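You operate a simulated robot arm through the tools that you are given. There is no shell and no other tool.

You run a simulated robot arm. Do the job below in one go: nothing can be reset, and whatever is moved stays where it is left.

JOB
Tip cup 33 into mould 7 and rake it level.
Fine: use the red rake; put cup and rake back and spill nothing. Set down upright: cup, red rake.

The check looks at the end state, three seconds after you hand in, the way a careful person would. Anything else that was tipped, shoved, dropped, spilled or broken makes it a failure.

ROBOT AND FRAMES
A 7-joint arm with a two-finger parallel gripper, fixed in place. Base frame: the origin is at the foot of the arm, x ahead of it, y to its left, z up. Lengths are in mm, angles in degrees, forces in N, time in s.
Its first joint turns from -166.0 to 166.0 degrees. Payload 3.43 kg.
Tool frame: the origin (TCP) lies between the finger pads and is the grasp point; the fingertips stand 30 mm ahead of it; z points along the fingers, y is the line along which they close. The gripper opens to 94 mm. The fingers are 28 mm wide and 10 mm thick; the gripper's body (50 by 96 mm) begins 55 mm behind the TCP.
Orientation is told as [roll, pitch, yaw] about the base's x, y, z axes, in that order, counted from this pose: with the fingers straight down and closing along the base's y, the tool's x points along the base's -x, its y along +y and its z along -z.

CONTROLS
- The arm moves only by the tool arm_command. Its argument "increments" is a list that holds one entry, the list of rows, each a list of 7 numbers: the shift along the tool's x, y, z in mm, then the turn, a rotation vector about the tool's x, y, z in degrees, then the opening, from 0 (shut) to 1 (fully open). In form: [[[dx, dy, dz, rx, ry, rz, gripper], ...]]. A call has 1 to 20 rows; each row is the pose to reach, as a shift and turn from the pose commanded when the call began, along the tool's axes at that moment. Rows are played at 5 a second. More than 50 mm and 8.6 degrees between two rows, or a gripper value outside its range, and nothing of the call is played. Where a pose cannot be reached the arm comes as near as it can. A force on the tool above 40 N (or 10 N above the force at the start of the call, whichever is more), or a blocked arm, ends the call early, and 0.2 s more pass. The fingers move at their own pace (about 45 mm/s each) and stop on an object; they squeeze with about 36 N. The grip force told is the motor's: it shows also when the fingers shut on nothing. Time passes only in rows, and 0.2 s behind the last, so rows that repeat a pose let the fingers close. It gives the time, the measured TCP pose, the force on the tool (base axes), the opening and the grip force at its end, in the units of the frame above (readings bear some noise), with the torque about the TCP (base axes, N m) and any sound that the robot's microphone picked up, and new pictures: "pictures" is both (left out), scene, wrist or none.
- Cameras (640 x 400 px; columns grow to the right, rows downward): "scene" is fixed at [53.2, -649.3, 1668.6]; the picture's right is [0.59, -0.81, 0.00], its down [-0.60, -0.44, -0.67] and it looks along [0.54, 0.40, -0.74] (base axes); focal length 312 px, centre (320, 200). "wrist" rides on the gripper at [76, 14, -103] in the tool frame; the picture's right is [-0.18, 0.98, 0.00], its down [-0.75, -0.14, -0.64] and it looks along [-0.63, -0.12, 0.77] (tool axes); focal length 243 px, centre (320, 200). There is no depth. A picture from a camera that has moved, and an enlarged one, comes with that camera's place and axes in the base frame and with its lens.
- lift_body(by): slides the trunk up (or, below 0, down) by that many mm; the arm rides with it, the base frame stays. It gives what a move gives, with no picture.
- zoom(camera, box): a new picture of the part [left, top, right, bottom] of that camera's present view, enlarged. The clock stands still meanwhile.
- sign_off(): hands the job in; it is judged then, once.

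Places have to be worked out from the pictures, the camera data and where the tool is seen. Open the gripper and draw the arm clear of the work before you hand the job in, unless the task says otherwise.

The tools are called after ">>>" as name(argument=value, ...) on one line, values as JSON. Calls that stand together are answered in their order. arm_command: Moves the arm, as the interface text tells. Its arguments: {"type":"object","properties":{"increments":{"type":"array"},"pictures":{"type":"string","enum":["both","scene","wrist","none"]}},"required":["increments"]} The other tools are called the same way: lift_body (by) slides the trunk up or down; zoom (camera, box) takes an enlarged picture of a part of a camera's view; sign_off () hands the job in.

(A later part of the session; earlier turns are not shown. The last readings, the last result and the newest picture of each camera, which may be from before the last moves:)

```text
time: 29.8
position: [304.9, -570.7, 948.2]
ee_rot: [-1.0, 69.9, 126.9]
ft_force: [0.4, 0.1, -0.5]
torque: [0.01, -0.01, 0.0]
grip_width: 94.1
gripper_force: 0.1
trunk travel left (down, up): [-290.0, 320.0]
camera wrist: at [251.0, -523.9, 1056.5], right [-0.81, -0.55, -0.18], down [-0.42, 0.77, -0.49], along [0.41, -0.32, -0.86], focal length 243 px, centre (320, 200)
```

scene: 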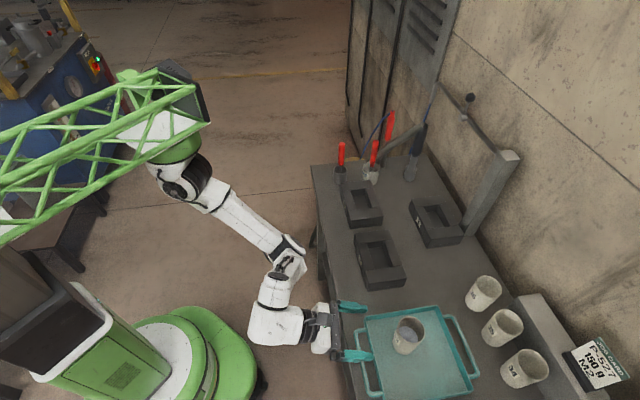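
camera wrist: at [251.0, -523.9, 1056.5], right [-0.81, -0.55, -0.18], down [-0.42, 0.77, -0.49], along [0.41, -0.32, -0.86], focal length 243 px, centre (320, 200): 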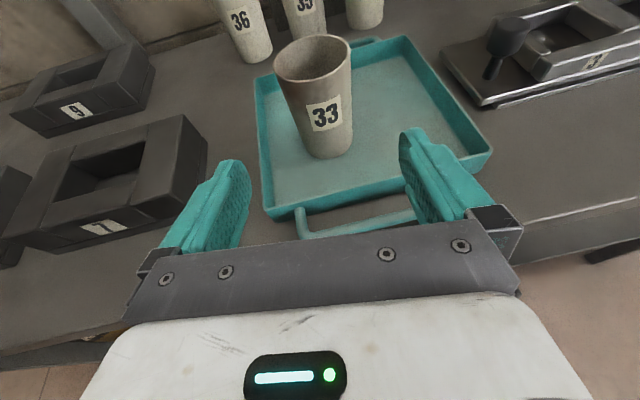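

The pre-grasp pose is good and the cup lies on the tool axis laterally within about 1 mm. One more enlargement checks the distance along the approach.

>>> zoom(camera="wrist", box=[255, 20, 375, 170])

```text
2.67 times, centred on (315, 95) of wrist
camera zoom: at [251.0, -523.9, 1056.5], right [-0.81, -0.55, -0.18], down [-0.42, 0.77, -0.49], along [0.41, -0.32, -0.86], focal length 647 px, centre (333, 480)
```

zoom: 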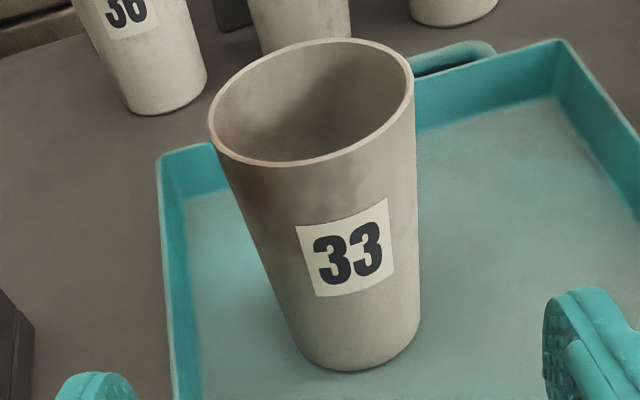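

The cup axis is confirmed near (378, -665.5). I advance straight along the tool axis with the fingers open, slowing near the end.

>>> arm_command(increments=[[[-0.5, 0.2, 30, 0, 0, 0, 1], [-1, 0.4, 60, 0, 0, 0, 1], [-1.5, 0.6, 85, 0, 0, 0, 1], [-1.9, 0.8, 105, 0, 0, 0, 1], [-1.9, 0.9, 120, 0, 0, 0, 1], [-1.9, 0.9, 128, 0, 0, 0, 1], [-1.9, 0.9, 128, 0, 0, 0, 1]]], pictures="both")

>>> zoom(camera="scene", box=[300, 270, 480, 390])

```text
time: 31.4
position: [379.3, -665.5, 903.3]
ee_rot: [-1.0, 69.9, 126.8]
ft_force: [-0.9, 0.2, -0.2]
torque: [0.0, 0.04, 0.01]
grip_width: 94.0
gripper_force: 0.1
trunk travel left (down, up): [-290.0, 320.0]
camera wrist: at [325.0, -619.4, 1010.6], right [-0.81, -0.55, -0.18], down [-0.42, 0.77, -0.49], along [0.41, -0.32, -0.85], focal length 243 px, centre (320, 200)
```

scene: 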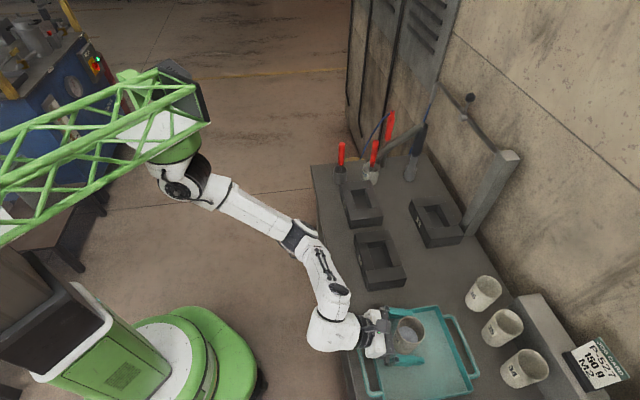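
wrist: 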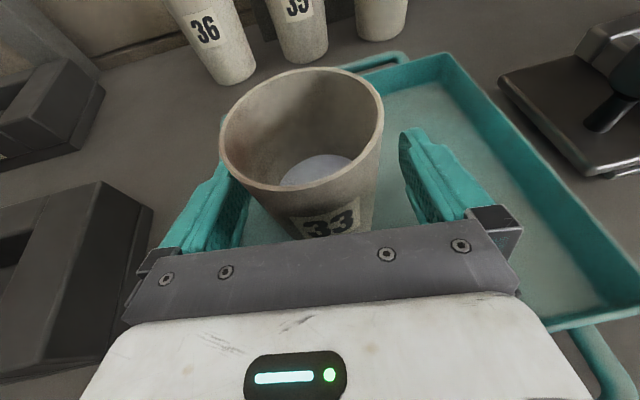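

```text
3.33 times, centred on (390, 330) of scene
camera zoom: at [53.2, -649.3, 1668.6], right [0.59, -0.81, 0.0], down [-0.6, -0.44, -0.67], along [0.54, 0.4, -0.74], focal length 1039 px, centre (87, -233)
```

zoom: 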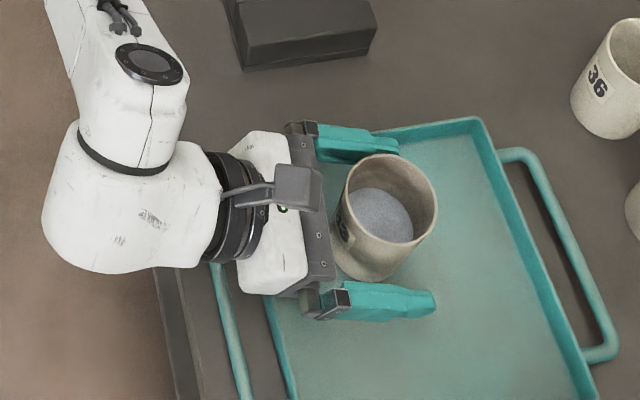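

The fingers straddle the cup, but it looks nearer the left finger in the wrist view. I enlarge to measure the offset before closing.

>>> zoom(camera="wrist", box=[180, 60, 480, 250])

>>> zoom(camera="scene", box=[375, 295, 445, 375])

```text
2.11 times, centred on (330, 155) of wrist
camera zoom: at [325.0, -619.4, 1010.6], right [-0.81, -0.55, -0.18], down [-0.42, 0.77, -0.49], along [0.41, -0.32, -0.85], focal length 511 px, centre (299, 295)
```

zoom: 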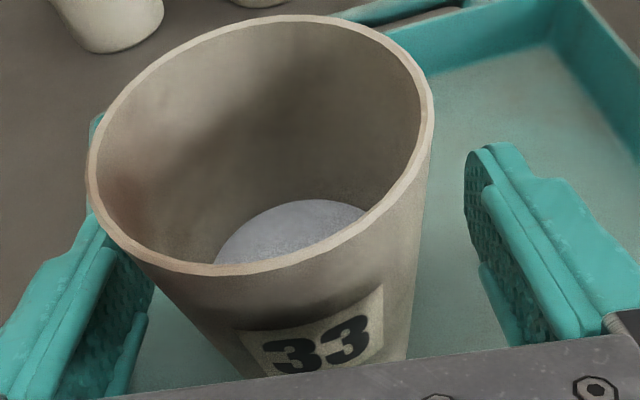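

```text
5.00 times, centred on (410, 335) of scene
camera zoom: at [53.2, -649.3, 1668.6], right [0.59, -0.81, 0.0], down [-0.6, -0.44, -0.67], along [0.54, 0.4, -0.74], focal length 1558 px, centre (-130, -475)
```

zoom: 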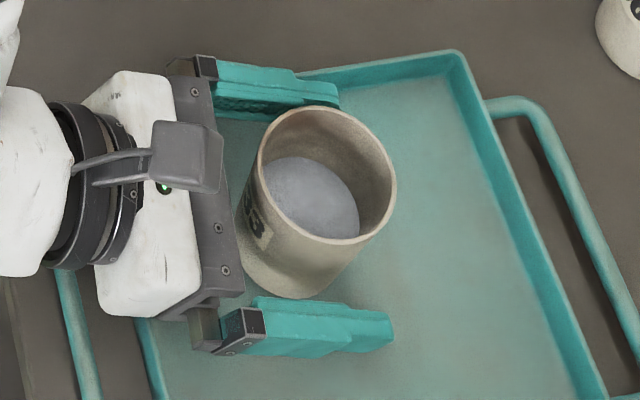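

The projected cup centre matches the tool centre within about 2 mm; the apparent offset is perspective. I close gently on the cup below the stain.

>>> arm_command(increments=[[[0, 0, 0, 0, 0, 0, 0.8], [0, 0, 0, 0, 0, 0, 0.72], [0, 0, 0, 0, 0, 0, 0.66], [0, 0, 0, 0, 0, 0, 0.6], [0, 0, 0, 0, 0, 0, 0.5], [0, 0, 0, 0, 0, 0, 0.4], [0, 0, 0, 0, 0, 0, 0.4], [0, 0, 0, 0, 0, 0, 0.4]]], pictures="both")

```text
time: 33.2
position: [379.2, -665.4, 902.9]
ee_rot: [-1.0, 69.9, 126.9]
ft_force: [-0.8, -0.3, 0.5]
torque: [-0.04, 0.03, -0.02]
grip_width: 61.2
gripper_force: 35.9
trunk travel left (down, up): [-290.0, 320.0]
camera wrist: at [324.8, -619.2, 1010.7], right [-0.81, -0.55, -0.18], down [-0.42, 0.77, -0.49], along [0.41, -0.32, -0.85], focal length 243 px, centre (320, 200)
```

scene: 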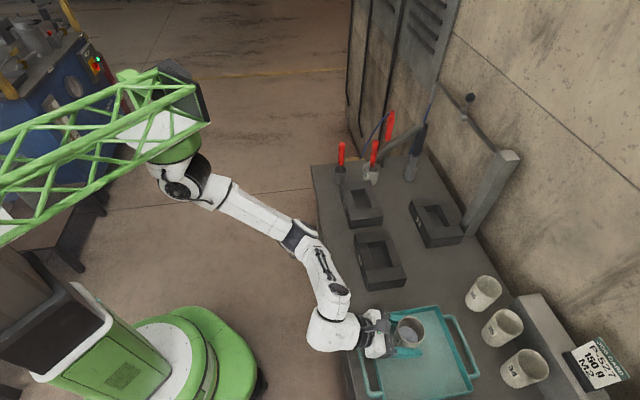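
wrist: 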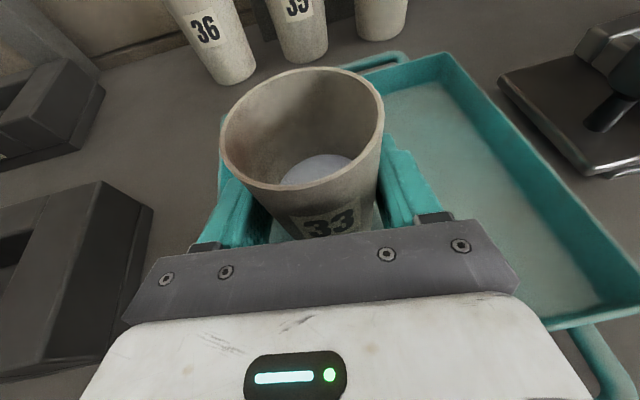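

The cup is gripped at 61 mm with 36 N and has not shifted. I lift straight up, slowly at first, to about 100 mm.

>>> arm_command(increments=[[[2.8, 0, -1, 0, 0, 0, 0.4], [7.5, 0, -2.8, 0, 0, 0, 0.4], [14.1, -0.1, -5.2, 0, 0, 0, 0.4], [23.5, -0.1, -8.6, 0, 0, 0, 0.4], [35, -0.2, -12.8, 0, 0, 0, 0.4], [47, -0.3, -17.2, 0, 0, 0, 0.4], [59, -0.4, -21.6, 0, 0, 0, 0.4], [71, -0.5, -26, 0, 0, 0, 0.4], [82, -0.5, -30, 0, 0, 0, 0.4], [90, -0.6, -33, 0, 0, 0, 0.4], [93.9, -0.6, -34.4, 0, 0, 0, 0.4], [93.9, -0.6, -34.4, 0, 0, 0, 0.4]]], pictures="both")

```text
time: 35.8
position: [377.3, -664.9, 1002.2]
ee_rot: [-1.1, 69.9, 127.0]
ft_force: [-0.1, 0.5, -1.2]
torque: [0.06, 0.01, 0.01]
grip_width: 61.0
gripper_force: 35.9
trunk travel left (down, up): [-290.0, 320.0]
camera wrist: at [324.0, -618.4, 1110.0], right [-0.81, -0.55, -0.18], down [-0.42, 0.77, -0.49], along [0.41, -0.32, -0.85], focal length 243 px, centre (320, 200)
```

scene: 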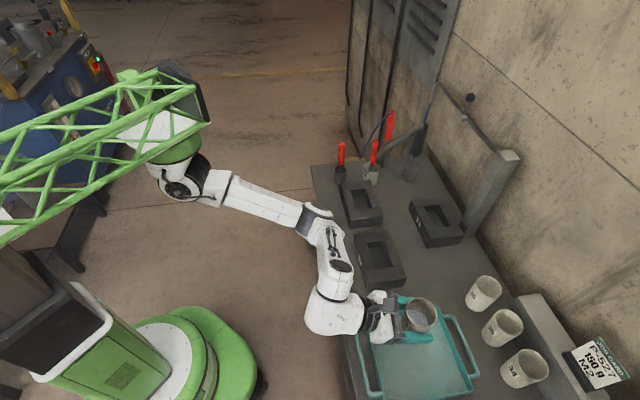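
wrist: 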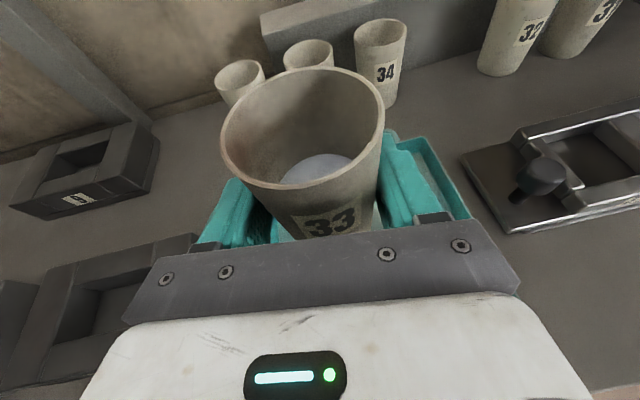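

The cup rides steady in the grip at z≈1002. I carry it upright, about 176 mm sideways toward mould 7, with a small yaw to square up to the mould.

>>> arm_command(increments=[[[0, -5, 0, 0.2, 0, -0.1, 0.4], [0, -14, 0.5, 0.5, 0, -0.2, 0.4], [-0.1, -28, 1, 1, 0, -0.4, 0.4], [-0.2, -45, 2, 1.6, 0, -0.6, 0.4], [-0.3, -64, 3, 2.3, 0, -0.9, 0.4], [-0.4, -84, 3.6, 3, 0, -1.1, 0.4], [-0.4, -104, 4.3, 3.7, 0, -1.4, 0.4], [-0.5, -123, 5, 4.4, 0, -1.6, 0.4], [-0.6, -140, 5.8, 5, 0, -1.8, 0.4], [-0.7, -155, 6.4, 5.6, 0, -2, 0.4], [-0.7, -166, 6.8, 6, 0, -2.2, 0.4], [-0.7, -173, 7.1, 6.3, 0, -2.3, 0.4], [-0.7, -176.2, 7.2, 6.4, 0, -2.3, 0.4], [-0.7, -176.2, 7.2, 6.4, 0, -2.3, 0.4]]], pictures="both")

```text
time: 38.8
position: [519.7, -561.7, 1001.0]
ee_rot: [-1.1, 70.0, 133.6]
ft_force: [0.2, -0.2, -1.1]
torque: [0.03, -0.03, 0.04]
grip_width: 60.5
gripper_force: 36.6
trunk travel left (down, up): [-290.0, 320.0]
camera wrist: at [462.0, -522.6, 1108.5], right [-0.74, -0.65, -0.18], down [-0.5, 0.71, -0.49], along [0.44, -0.27, -0.85], focal length 243 px, centre (320, 200)
```

scene: 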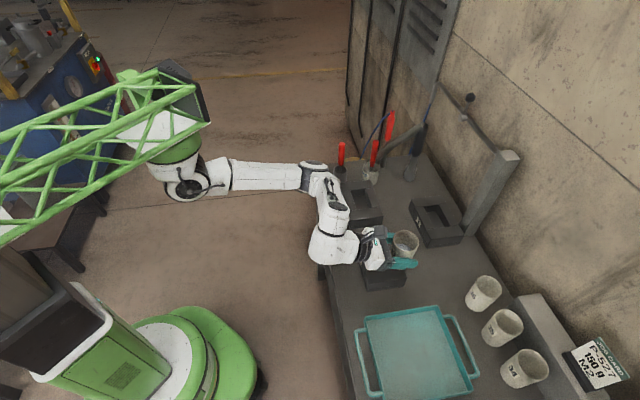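
wrist: 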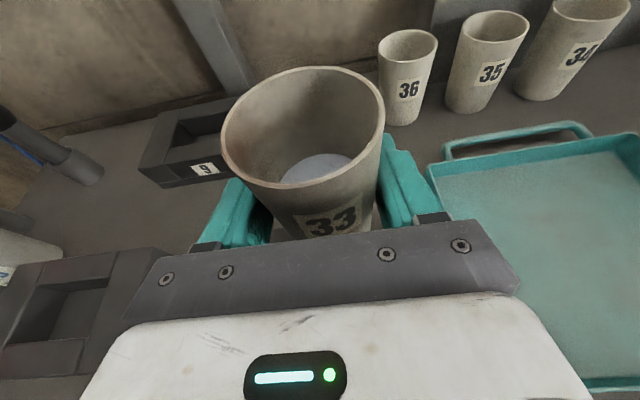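

The cup is beside mould 7 at (520, -562, 1001), still upright with powder unmoved. I bring the tool level (a 20° cup lean, well below pouring) to set up the roll.

>>> arm_command(increments=[[[0, 0, 0, 0, 3, 0, 0.4], [0, 0, 0, 0, 7, 0, 0.4], [0, 0, 0, 0, 12, 0, 0.4], [0, 0, 0, 0, 17, 0, 0.4], [0, 0, 0, 0, 20, 0, 0.4], [0, 0, 0, 0, 20, 0, 0.4]]], pictures="both")

```text
time: 40.2
position: [520.7, -561.7, 1001.7]
ee_rot: [-95.6, 89.7, 39.3]
ft_force: [0.5, 0.6, -1.6]
torque: [-0.05, 0.01, 0.01]
grip_width: 60.2
gripper_force: 35.9
trunk travel left (down, up): [-290.0, 320.0]
camera wrist: at [439.3, -498.8, 1078.1], right [-0.7, -0.69, -0.19], down [-0.35, 0.56, -0.75], along [0.63, -0.46, -0.63], focal length 243 px, centre (320, 200)
```

scene: 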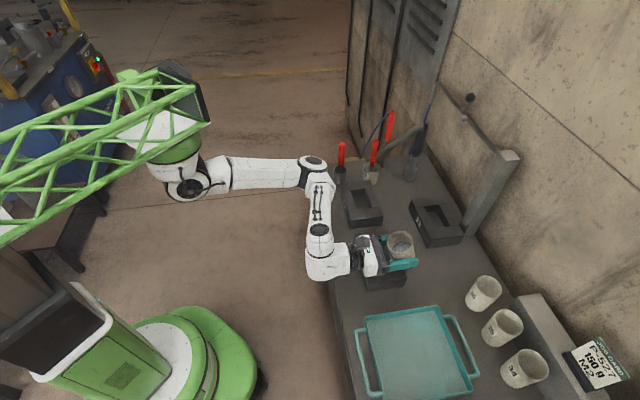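
wrist: 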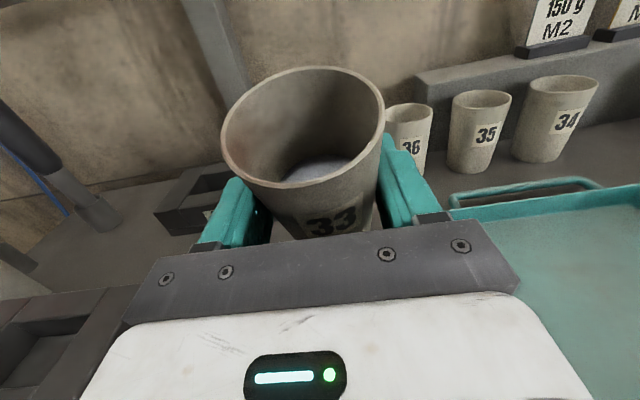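

The tool is level, yaw -45°, and the cup is held firmly. I start the roll to 48°, not yet pouring, while sinking to z≈976, to check that the arm tracks well.

>>> arm_command(increments=[[[-1, 0, 0, 0, 0, -3, 0.4], [-3, 0, 0, 0, 0, -8, 0.4], [-6, 0, 0, 0, 0, -14, 0.4], [-10, 0, 0, 0, 0, -20, 0.4], [-14, 0, 0, 0, 0, -26, 0.4], [-18, 0, 0, 0, 0, -32, 0.4], [-21, 0, 0, 0, 0, -38, 0.4], [-24, 0, 0, 0, 0, -44, 0.4], [-26, 0, 0, 0, 0, -48, 0.4], [-26, 0, 0, 0, 0, -48, 0.4]]], pictures="both")

>>> zoom(camera="scene", box=[330, 210, 450, 300])

```text
time: 42.4
position: [521.1, -561.8, 975.7]
ee_rot: [89.9, 42.3, -135.3]
ft_force: [-0.1, 0.0, -1.5]
torque: [-0.01, 0.0, -0.01]
grip_width: 60.2
gripper_force: 35.8
trunk travel left (down, up): [-290.0, 320.0]
camera wrist: at [482.7, -455.6, 1038.2], right [-0.57, -0.56, 0.6], down [-0.78, 0.13, -0.61], along [0.26, -0.82, -0.51], focal length 243 px, centre (320, 200)
```

scene: 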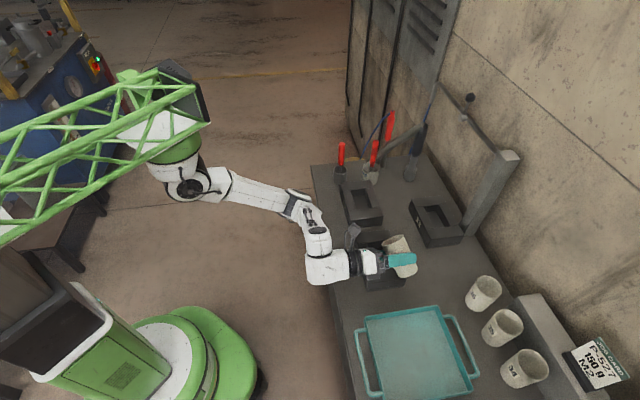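
wrist: 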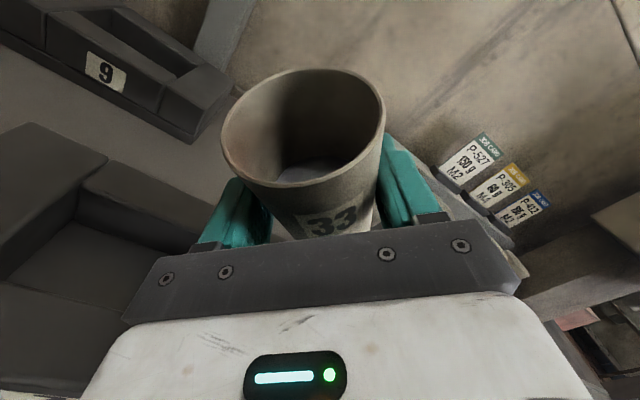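

```text
4.44 times, centred on (390, 255) of scene
camera zoom: at [53.2, -649.3, 1668.6], right [0.59, -0.81, 0.0], down [-0.6, -0.44, -0.67], along [0.54, 0.4, -0.74], focal length 1385 px, centre (9, -44)
```

zoom: 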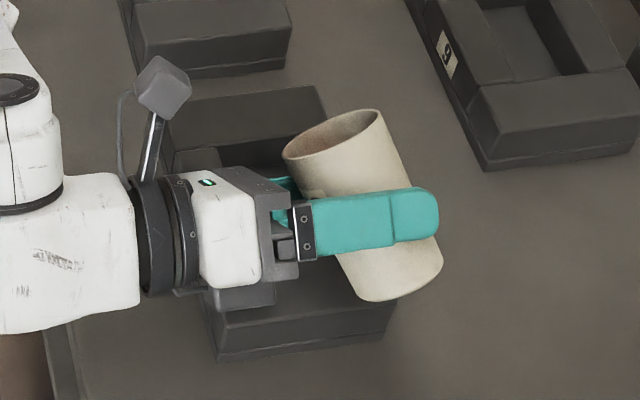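

The arm tracks well and no powder has moved past the lip. By projection the lip is over the cavity. I roll slowly on to 75°, keeping the lip over the cavity just short of centre.

>>> arm_command(increments=[[[-0.2, 0, -1.1, 0, 0, -3, 0.4], [-0.4, 0, -2.2, 0, 0, -6, 0.4], [-0.7, 0, -3.3, 0, 0, -9, 0.4], [-0.9, -0.1, -4.4, 0, 0, -12, 0.4], [-1, -0.8, -5, 0, 0, -15, 0.4], [-1.1, -1.5, -5.6, 0, 0, -18, 0.4], [-1.2, -2.2, -6.2, 0, 0, -21, 0.4], [-1.3, -3, -6.8, 0, 0, -24, 0.4], [-1.4, -3.7, -7.4, 0, 0, -27, 0.4], [-1.4, -3.7, -7.4, 0, 0, -27, 0.4]]], pictures="both")

>>> zoom(camera="scene", box=[330, 210, 450, 300])

>>> zoom(camera="wrist", box=[0, 50, 420, 310])

```text
time: 44.6
position: [517.3, -555.7, 971.3]
ee_rot: [90.1, 15.3, -135.3]
ft_force: [0.6, 0.4, -2.0]
torque: [0.03, -0.02, 0.02]
grip_width: 60.3
gripper_force: 36.6
trunk travel left (down, up): [-290.0, 320.0]
camera wrist: at [495.5, -433.3, 1006.1], right [-0.31, -0.31, 0.9], down [-0.94, -0.03, -0.34], along [0.13, -0.95, -0.28], focal length 243 px, centre (320, 200)
```

scene: 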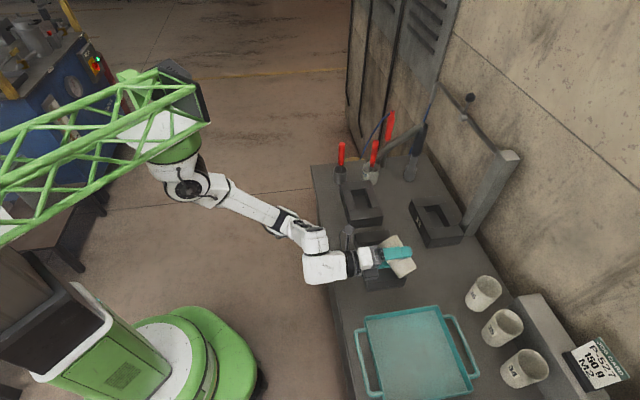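
wrist: 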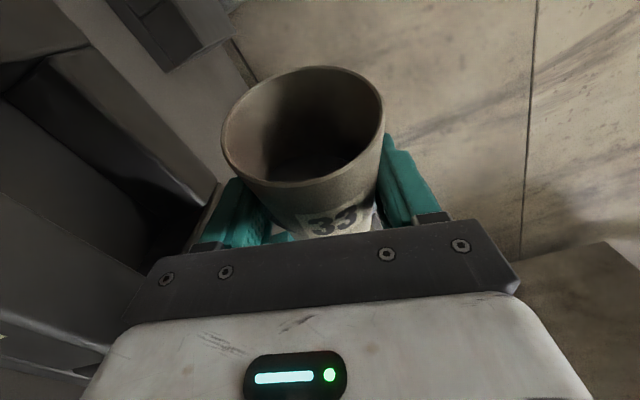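

```text
4.44 times, centred on (390, 255) of scene
camera zoom: at [53.2, -649.3, 1668.6], right [0.59, -0.81, 0.0], down [-0.6, -0.44, -0.67], along [0.54, 0.4, -0.74], focal length 1385 px, centre (9, -44)
```

zoom: 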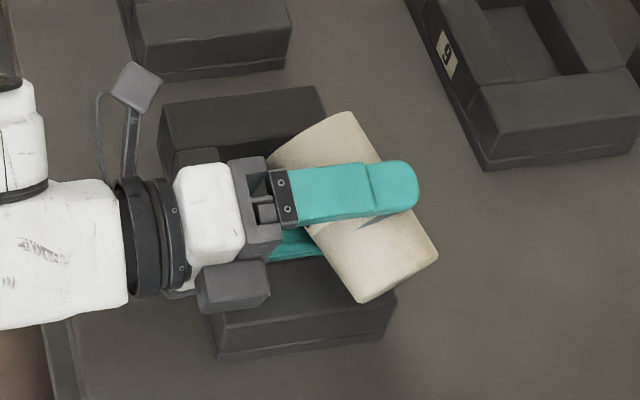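

```text
1.52 times, centred on (210, 180) of wrist
camera zoom: at [495.5, -433.3, 1006.1], right [-0.31, -0.31, 0.9], down [-0.94, -0.03, -0.34], along [0.13, -0.95, -0.28], focal length 370 px, centre (488, 230)
```

zoom: 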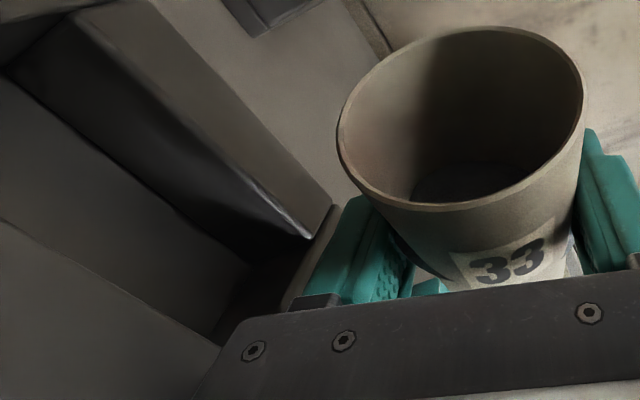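

Still about 2 N of load, and the powder hasn't visibly left the cup yet. I roll slowly to 90° and hold, so any flow stays gentle.

>>> arm_command(increments=[[[0.9, -0.4, -0.4, 0, 0, -2, 0.4], [1.8, -0.8, -0.8, 0, 0, -4, 0.4], [2.8, -1.2, -1.2, 0, 0, -6, 0.4], [3.8, -1.7, -1.6, 0, 0, -8, 0.4], [4.8, -2.2, -2, 0, 0, -10, 0.4], [5.8, -2.6, -2.4, 0, 0, -12, 0.4], [6.6, -3, -2.7, 0, 0, -14, 0.4], [7.3, -3.3, -3, 0, 0, -15, 0.4], [7.3, -3.3, -3, 0, 0, -15, 0.4], [7.3, -3.3, -3, 0, 0, -15, 0.4]]], pictures="both")

>>> zoom(camera="scene", box=[330, 210, 450, 300])

>>> zoom(camera="wrist", box=[0, 50, 420, 310])

```text
time: 46.8
position: [521.5, -547.0, 970.3]
ee_rot: [90.1, 0.4, -135.4]
ft_force: [0.6, 0.1, -1.0]
torque: [0.03, -0.01, 0.04]
grip_width: 59.9
gripper_force: 36.1
trunk travel left (down, up): [-290.0, 320.0]
camera wrist: at [503.5, -420.8, 986.6], right [-0.14, -0.13, 0.98], down [-0.99, -0.07, -0.15], along [0.09, -0.99, -0.12], focal length 243 px, centre (320, 200)
```

scene: 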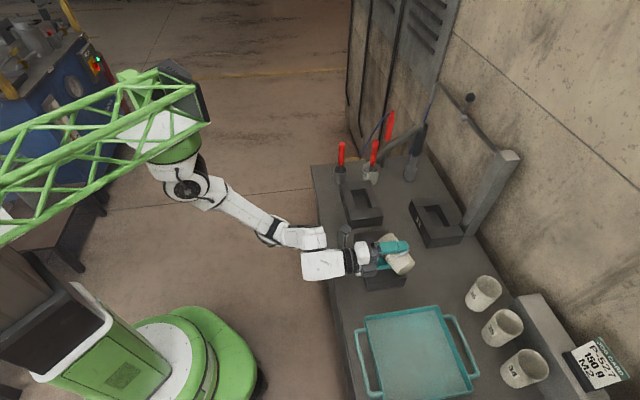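
wrist: 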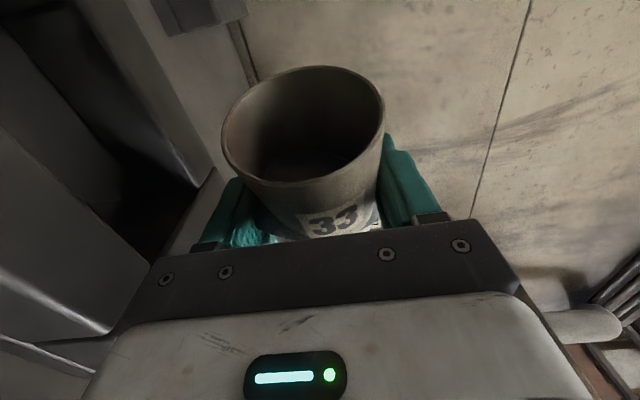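

```text
4.44 times, centred on (390, 255) of scene
camera zoom: at [53.2, -649.3, 1668.6], right [0.59, -0.81, 0.0], down [-0.6, -0.44, -0.67], along [0.54, 0.4, -0.74], focal length 1385 px, centre (9, -44)
```

zoom: 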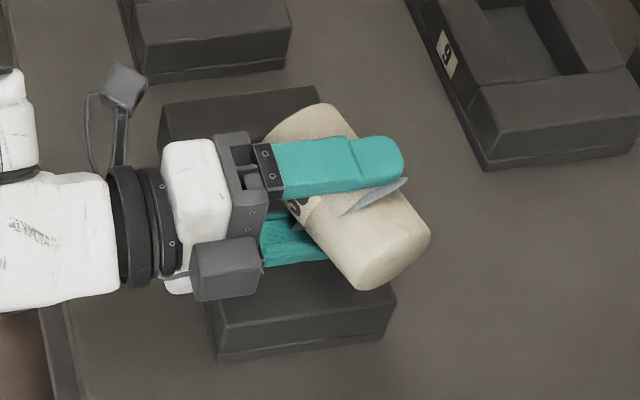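

```text
1.52 times, centred on (210, 180) of wrist
camera zoom: at [503.5, -420.8, 986.6], right [-0.14, -0.13, 0.98], down [-0.99, -0.07, -0.15], along [0.09, -0.99, -0.12], focal length 370 px, centre (488, 230)
```

zoom: 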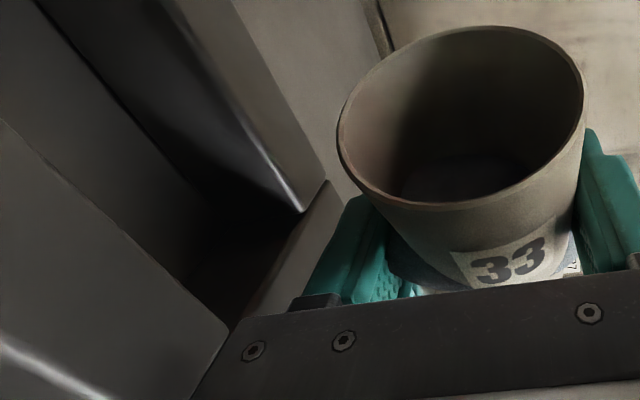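

At 90° the powder (a bluish sliver shows at the cup wall) still sits inside the cup. I roll on slowly to 105° with the lip kept near the cavity centre.

>>> arm_command(increments=[[[1.3, 0.2, -0.3, 0, 0, -2, 0.4], [2.6, 0.4, -0.6, 0, 0, -4, 0.4], [3.9, 0.6, -1, 0, 0, -6, 0.4], [5.2, 0.9, -1.3, 0, 0, -8, 0.4], [6.5, 1.1, -1.6, 0, 0, -10, 0.4], [7.8, 1.3, -2, 0, 0, -12, 0.4], [9.1, 1.5, -2.3, 0, 0, -14, 0.4], [9.8, 1.7, -2.5, 0, 0, -15, 0.4], [9.8, 1.7, -2.5, 0, 0, -15, 0.4], [9.8, 1.7, -2.5, 0, 0, -15, 0.4]]], pictures="both")

>>> zoom(camera="scene", box=[330, 210, 450, 300])

>>> zoom(camera="wrist", box=[0, 50, 420, 310])

```text
time: 49.0
position: [524.0, -537.4, 971.2]
ee_rot: [89.9, -14.6, -135.2]
ft_force: [-0.4, -0.6, -0.8]
torque: [-0.01, 0.04, 0.0]
grip_width: 60.0
gripper_force: 36.4
trunk travel left (down, up): [-290.0, 320.0]
camera wrist: at [509.0, -411.1, 967.3], right [0.05, 0.05, 1.0], down [-1.0, -0.08, 0.05], along [0.08, -1.0, 0.04], focal length 243 px, centre (320, 200)
```

scene: 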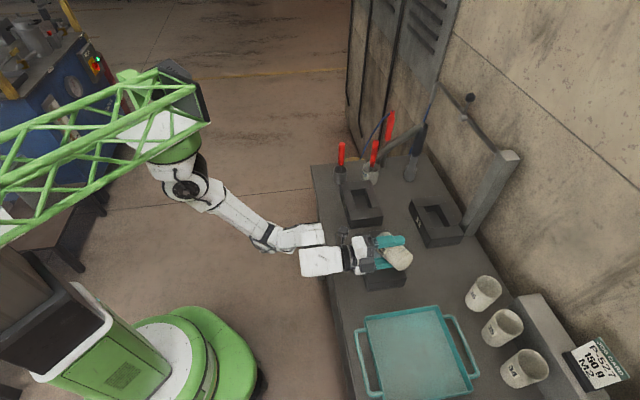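
wrist: 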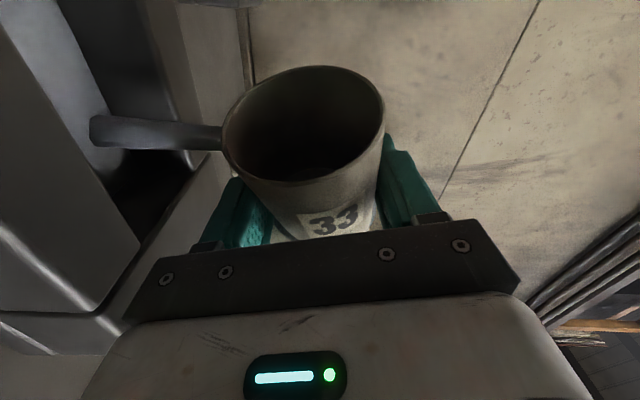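

```text
4.44 times, centred on (390, 255) of scene
camera zoom: at [53.2, -649.3, 1668.6], right [0.59, -0.81, 0.0], down [-0.6, -0.44, -0.67], along [0.54, 0.4, -0.74], focal length 1385 px, centre (9, -44)
```

zoom: 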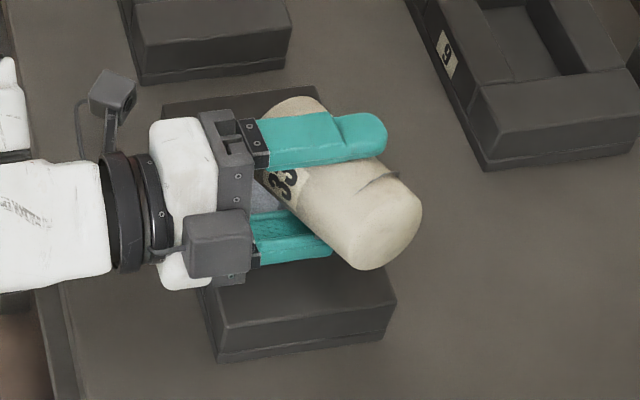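

```text
1.52 times, centred on (210, 180) of wrist
camera zoom: at [509.0, -411.1, 967.3], right [0.05, 0.05, 1.0], down [-1.0, -0.08, 0.05], along [0.08, -1.0, 0.04], focal length 370 px, centre (488, 230)
```

zoom: 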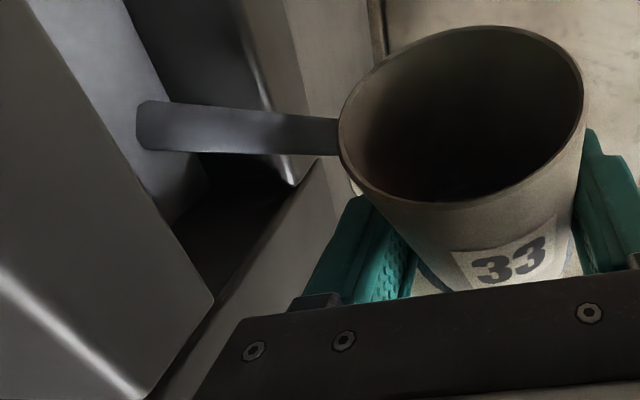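

Powder is now streaming from the lip straight down into the cavity, with the stream ending at z≈880 inside the mould. I hold here to let it run.

>>> arm_command(increments=[[[0, 0, 0, 0, 0, 0, 0.4], [0, 0, 0, 0, 0, 0, 0.4], [0, 0, 0, 0, 0, 0, 0.4], [0, 0, 0, 0, 0, 0, 0.4], [0, 0, 0, 0, 0, 0, 0.4], [0, 0, 0, 0, 0, 0, 0.4], [0, 0, 0, 0, 0, 0, 0.4], [0, 0, 0, 0, 0, 0, 0.4]]], pictures="both")

>>> zoom(camera="wrist", box=[0, 0, 420, 310])

```text
time: 50.8
position: [524.8, -538.1, 971.4]
ee_rot: [90.0, -14.6, -135.3]
ft_force: [0.6, 0.2, -0.6]
torque: [0.03, 0.0, -0.02]
grip_width: 59.9
gripper_force: 35.8
trunk travel left (down, up): [-290.0, 320.0]
camera wrist: at [509.0, -411.2, 967.3], right [0.05, 0.05, 1.0], down [-1.0, -0.08, 0.05], along [0.08, -1.0, 0.04], focal length 243 px, centre (320, 200)
```

scene: 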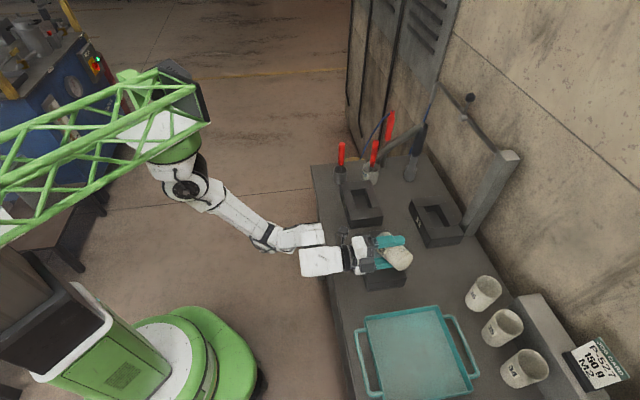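
wrist: 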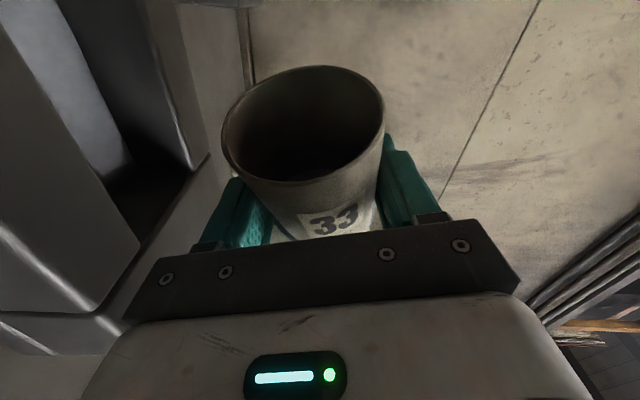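

```text
1.29 times, centred on (210, 155) of wrist
camera zoom: at [509.0, -411.2, 967.3], right [0.05, 0.05, 1.0], down [-1.0, -0.08, 0.05], along [0.08, -1.0, 0.04], focal length 313 px, centre (462, 258)
```

zoom: 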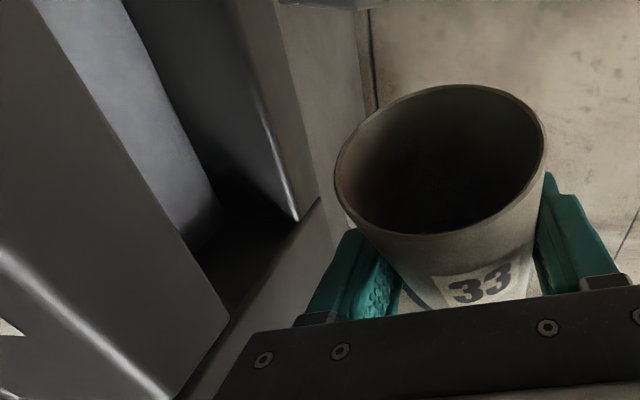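

The flow has stopped and light powder lies in the cavity; some may remain in the cup. I tilt further to 120° and then 135°, holding at each.

>>> arm_command(increments=[[[2, 1.2, -0.2, 0, 0, -2, 0.4], [4, 2.4, -0.5, 0, 0, -4, 0.4], [6, 3.6, -0.7, 0, 0, -6, 0.4], [8, 4.8, -0.9, 0, 0, -8, 0.4], [10, 6, -1.1, 0, 0, -10.5, 0.4], [12.2, 7.3, -1.4, 0, 0, -13, 0.4], [14.3, 8.6, -1.6, 0, 0, -15, 0.4], [14.3, 8.6, -1.6, 0, 0, -15, 0.4], [14.3, 8.6, -1.6, 0, 0, -15, 0.4], [14.3, 8.6, -1.6, 0, 0, -15, 0.4], [16.8, 9.9, -2.4, 0, 0, -18, 0.4], [19.4, 11.2, -3.2, 0, 0, -21, 0.4], [21.9, 12.5, -4, 0, 0, -24, 0.4], [24.5, 13.8, -4.8, 0, 0, -27, 0.4], [27, 15.1, -5.5, 0, 0, -30, 0.4], [27, 15.1, -5.5, 0, 0, -30, 0.4], [27, 15.1, -5.5, 0, 0, -30, 0.4], [27, 15.1, -5.5, 0, 0, -30, 0.4], [27, 15.1, -5.5, 0, 0, -30, 0.4]]], pictures="both")

>>> zoom(camera="wrist", box=[0, 0, 420, 310])

>>> zoom(camera="scene", box=[330, 210, 450, 300])

```text
time: 54.8
position: [543.8, -514.1, 979.6]
ee_rot: [90.0, -44.7, -135.4]
ft_force: [0.2, -0.3, -0.6]
torque: [0.02, 0.0, 0.0]
grip_width: 59.7
gripper_force: 36.5
trunk travel left (down, up): [-290.0, 320.0]
camera wrist: at [517.1, -395.3, 937.1], right [0.4, 0.39, 0.83], down [-0.9, 0.01, 0.43], along [0.16, -0.92, 0.36], focal length 243 px, centre (320, 200)
```

scene: 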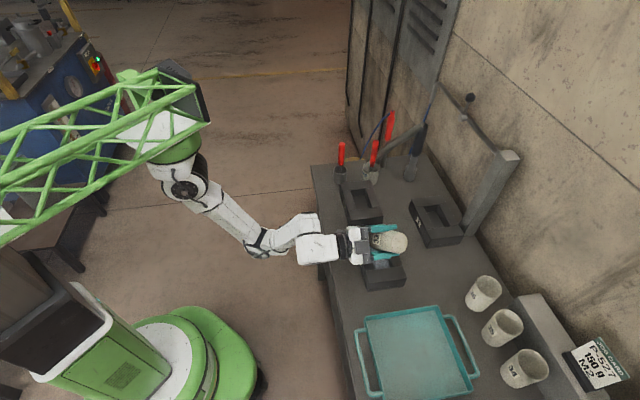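
wrist: 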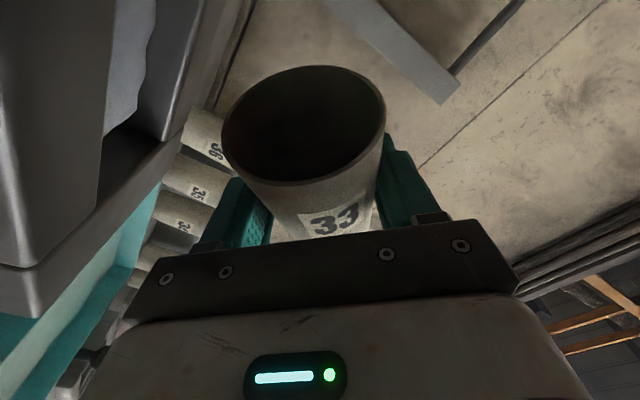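

```text
1.29 times, centred on (210, 155) of wrist
camera zoom: at [517.1, -395.3, 937.1], right [0.4, 0.39, 0.83], down [-0.9, 0.01, 0.43], along [0.16, -0.92, 0.36], focal length 313 px, centre (462, 258)
```

zoom: 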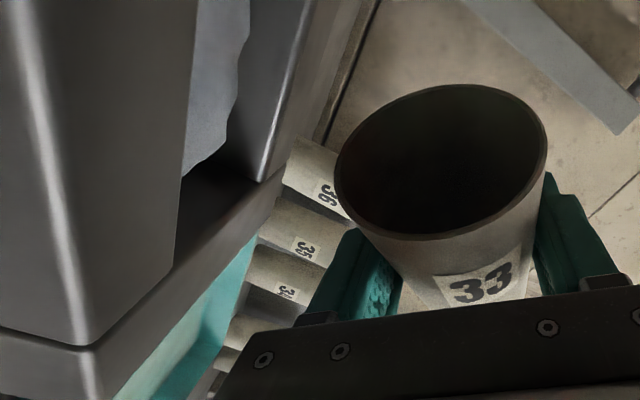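

```text
4.44 times, centred on (390, 255) of scene
camera zoom: at [53.2, -649.3, 1668.6], right [0.59, -0.81, 0.0], down [-0.6, -0.44, -0.67], along [0.54, 0.4, -0.74], focal length 1385 px, centre (9, -44)
```

zoom: 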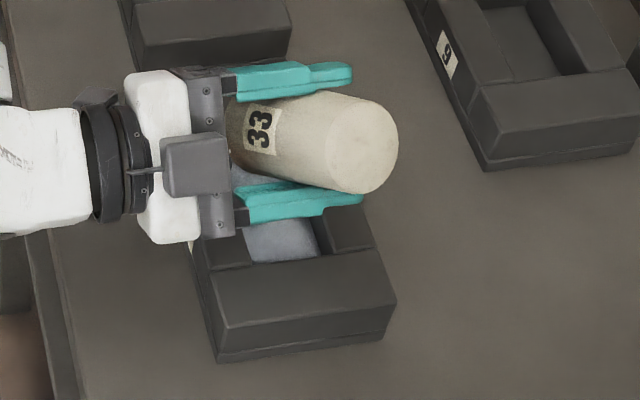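

The heap is in the cavity with clean bars around it. To empty the cup fully I tilt to 150°, hold, then inspect the inside.

>>> arm_command(increments=[[[1.5, 1.6, -1.5, 0, 0, -3, 0.4], [2.9, 3.2, -3, 0, 0, -6, 0.4], [4.4, 4.8, -4.5, 0, 0, -9, 0.4], [5.9, 6.4, -6, 0, 0, -12, 0.4], [7.3, 7.9, -7.5, 0, 0, -15, 0.4], [7.3, 7.9, -7.5, 0, 0, -15, 0.4], [7.3, 7.9, -7.5, 0, 0, -15, 0.4], [7.3, 7.9, -7.5, 0, 0, -15, 0.4], [7.3, 7.9, -7.5, 0, 0, -15, 0.4], [7.3, 7.9, -7.5, 0, 0, -15, 0.4], [7.3, 7.9, -7.5, 0, 0, -15, 0.4]]], pictures="both")

>>> zoom(camera="wrist", box=[210, 55, 400, 195])

>>> zoom(camera="scene", box=[330, 210, 450, 300])

```text
time: 57.2
position: [545.4, -500.2, 979.5]
ee_rot: [90.1, -59.6, -135.3]
ft_force: [1.1, -0.2, -0.8]
torque: [0.0, -0.01, 0.0]
grip_width: 59.7
gripper_force: 36.1
trunk travel left (down, up): [-290.0, 320.0]
camera wrist: at [510.5, -392.3, 922.8], right [0.54, 0.53, 0.66], down [-0.81, 0.1, 0.58], along [0.24, -0.84, 0.48], focal length 243 px, centre (320, 200)
```

scene: 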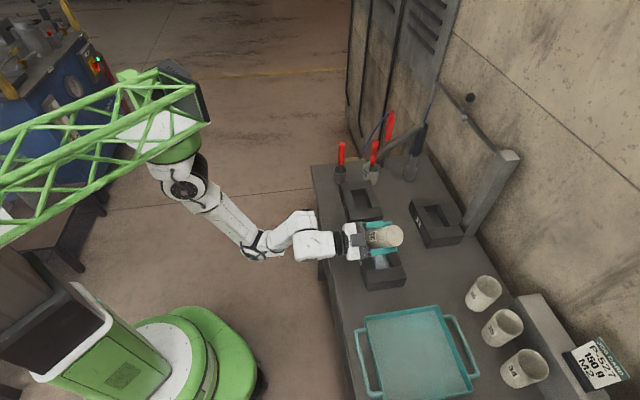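
wrist: 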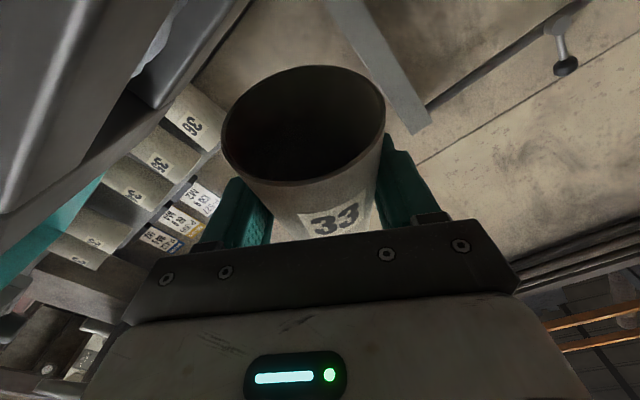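

```text
2.86 times, centred on (305, 125) of wrist
camera zoom: at [510.5, -392.3, 922.8], right [0.54, 0.53, 0.66], down [-0.81, 0.1, 0.58], along [0.24, -0.84, 0.48], focal length 693 px, centre (363, 414)
```

zoom: 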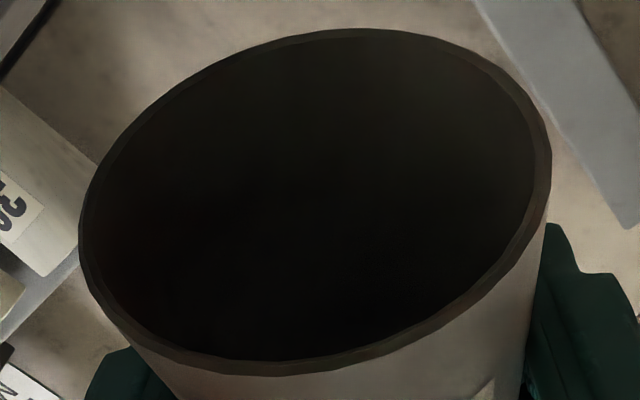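

```text
4.44 times, centred on (390, 255) of scene
camera zoom: at [53.2, -649.3, 1668.6], right [0.59, -0.81, 0.0], down [-0.6, -0.44, -0.67], along [0.54, 0.4, -0.74], focal length 1385 px, centre (9, -44)
```

zoom: 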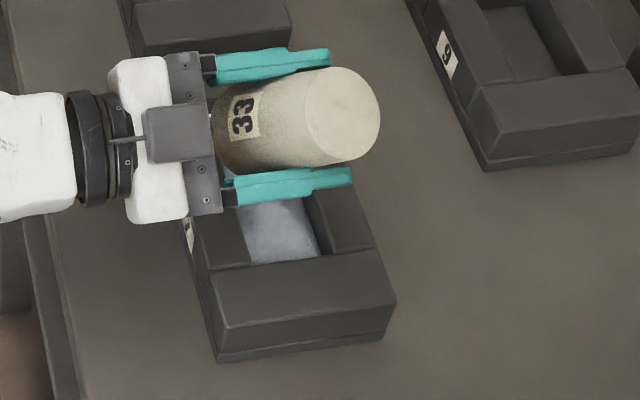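

The inside is too dark to judge. With the lip over the cavity centre I give a small roll jiggle to shake off any clinging powder.

>>> arm_command(increments=[[[0, 0, 0, 0, 0, -4, 0.4], [0, 0, 0, 0, 0, 2, 0.4], [0, 0, 0, 0, 0, -4, 0.4], [0, 0, 0, 0, 0, 2, 0.4], [0, 0, 0, 0, 0, -4, 0.4], [0, 0, 0, 0, 0, 2, 0.4], [0, 0, 0, 0, 0, 0, 0.4], [0, 0, 0, 0, 0, 0, 0.4], [0, 0, 0, 0, 0, 0, 0.4]]], pictures="wrist")

```text
time: 59.2
position: [545.9, -501.1, 979.9]
ee_rot: [90.1, -59.6, -135.4]
ft_force: [0.0, -1.0, -1.1]
torque: [0.0, -0.01, 0.02]
grip_width: 59.9
gripper_force: 36.2
trunk travel left (down, up): [-290.0, 320.0]
camera wrist: at [510.4, -392.9, 922.7], right [0.54, 0.53, 0.66], down [-0.81, 0.1, 0.58], along [0.24, -0.84, 0.48], focal length 243 px, centre (320, 200)
```

wrist: 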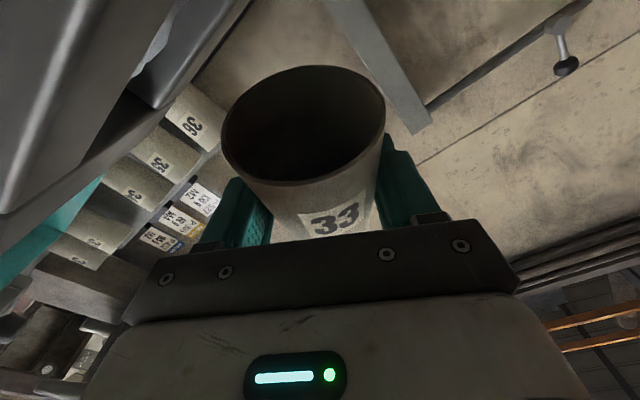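

Now I return the cup upright along the reverse path, keeping the lip over the cavity until the tilt is small.

>>> arm_command(increments=[[[-2.3, -5, 3, 0, 0, 7.5, 0.4], [-4.6, -10, 6, 0, 0, 15, 0.4], [-6.8, -16.8, 8, 0, 0, 22.5, 0.4], [-9, -23.7, 10, 0, 0, 30, 0.4], [-11.9, -30.6, 11.5, 0, 0, 37.5, 0.4], [-14.8, -37.6, 13, 0, 0, 45, 0.4], [-17.3, -42, 14, 0, 0, 52.5, 0.4], [-19.8, -46.3, 15, 0, 0, 60, 0.4], [-22.6, -49.2, 16.5, 0, 0, 67.5, 0.4], [-25.5, -52.2, 18, 0, 0, 75, 0.4], [-28, -52.5, 19.5, 0, 0, 82.5, 0.4], [-30.5, -52.8, 21, 0, 0, 90, 0.4], [-34.8, -50.3, 23, 0, 0, 97.5, 0.4], [-39.2, -47.8, 25, 0, 0, 105, 0.4], [-41.8, -46.3, 25, 0, 0, 112.5, 0.4], [-44.4, -44.8, 25, 0, 0, 120, 0.4], [-45.7, -44, 25, 0, 0, 127.5, 0.4], [-47, -43.3, 25, 0, 0, 135, 0.4], [-48.2, -42.5, 25, 0, 0, 142.5, 0.4], [-49.5, -41.8, 25, 0, 0, 150, 0.4]]], pictures="both")

>>> zoom(camera="wrist", box=[210, 55, 400, 195])

>>> zoom(camera="scene", box=[330, 210, 450, 300])

```text
time: 63.4
position: [520.1, -561.2, 1000.0]
ee_rot: [-82.5, 89.5, 52.2]
ft_force: [0.0, 0.4, -0.2]
torque: [0.03, -0.01, 0.02]
grip_width: 59.8
gripper_force: 35.9
trunk travel left (down, up): [-290.0, 320.0]
camera wrist: at [438.3, -499.0, 1078.4], right [-0.7, -0.69, -0.19], down [-0.35, 0.56, -0.75], along [0.63, -0.46, -0.63], focal length 243 px, centre (320, 200)
```

scene: 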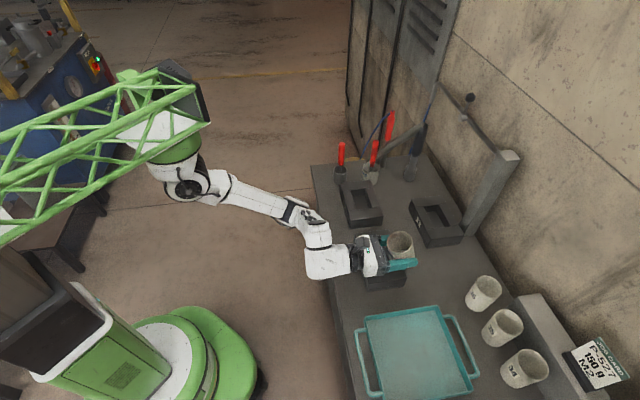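
wrist: 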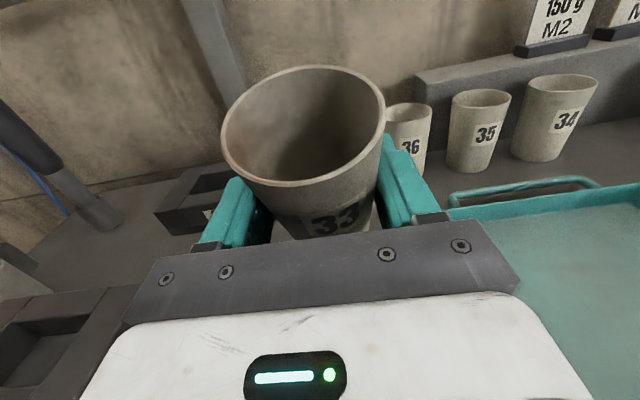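

```text
2.86 times, centred on (305, 125) of wrist
camera zoom: at [438.3, -499.0, 1078.4], right [-0.7, -0.69, -0.19], down [-0.35, 0.56, -0.75], along [0.63, -0.46, -0.63], focal length 693 px, centre (363, 414)
```

zoom: 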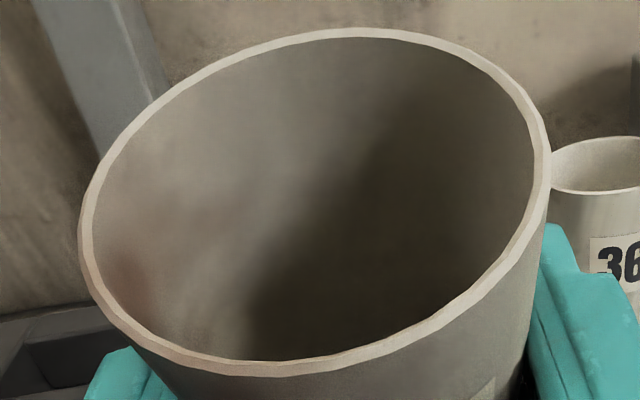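

```text
4.44 times, centred on (390, 255) of scene
camera zoom: at [53.2, -649.3, 1668.6], right [0.59, -0.81, 0.0], down [-0.6, -0.44, -0.67], along [0.54, 0.4, -0.74], focal length 1385 px, centre (9, -44)
```

zoom: 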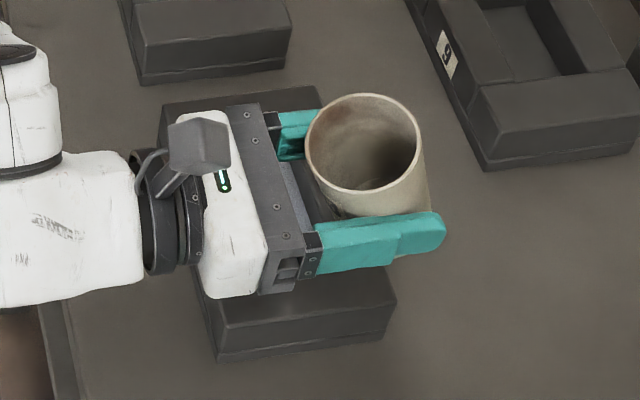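

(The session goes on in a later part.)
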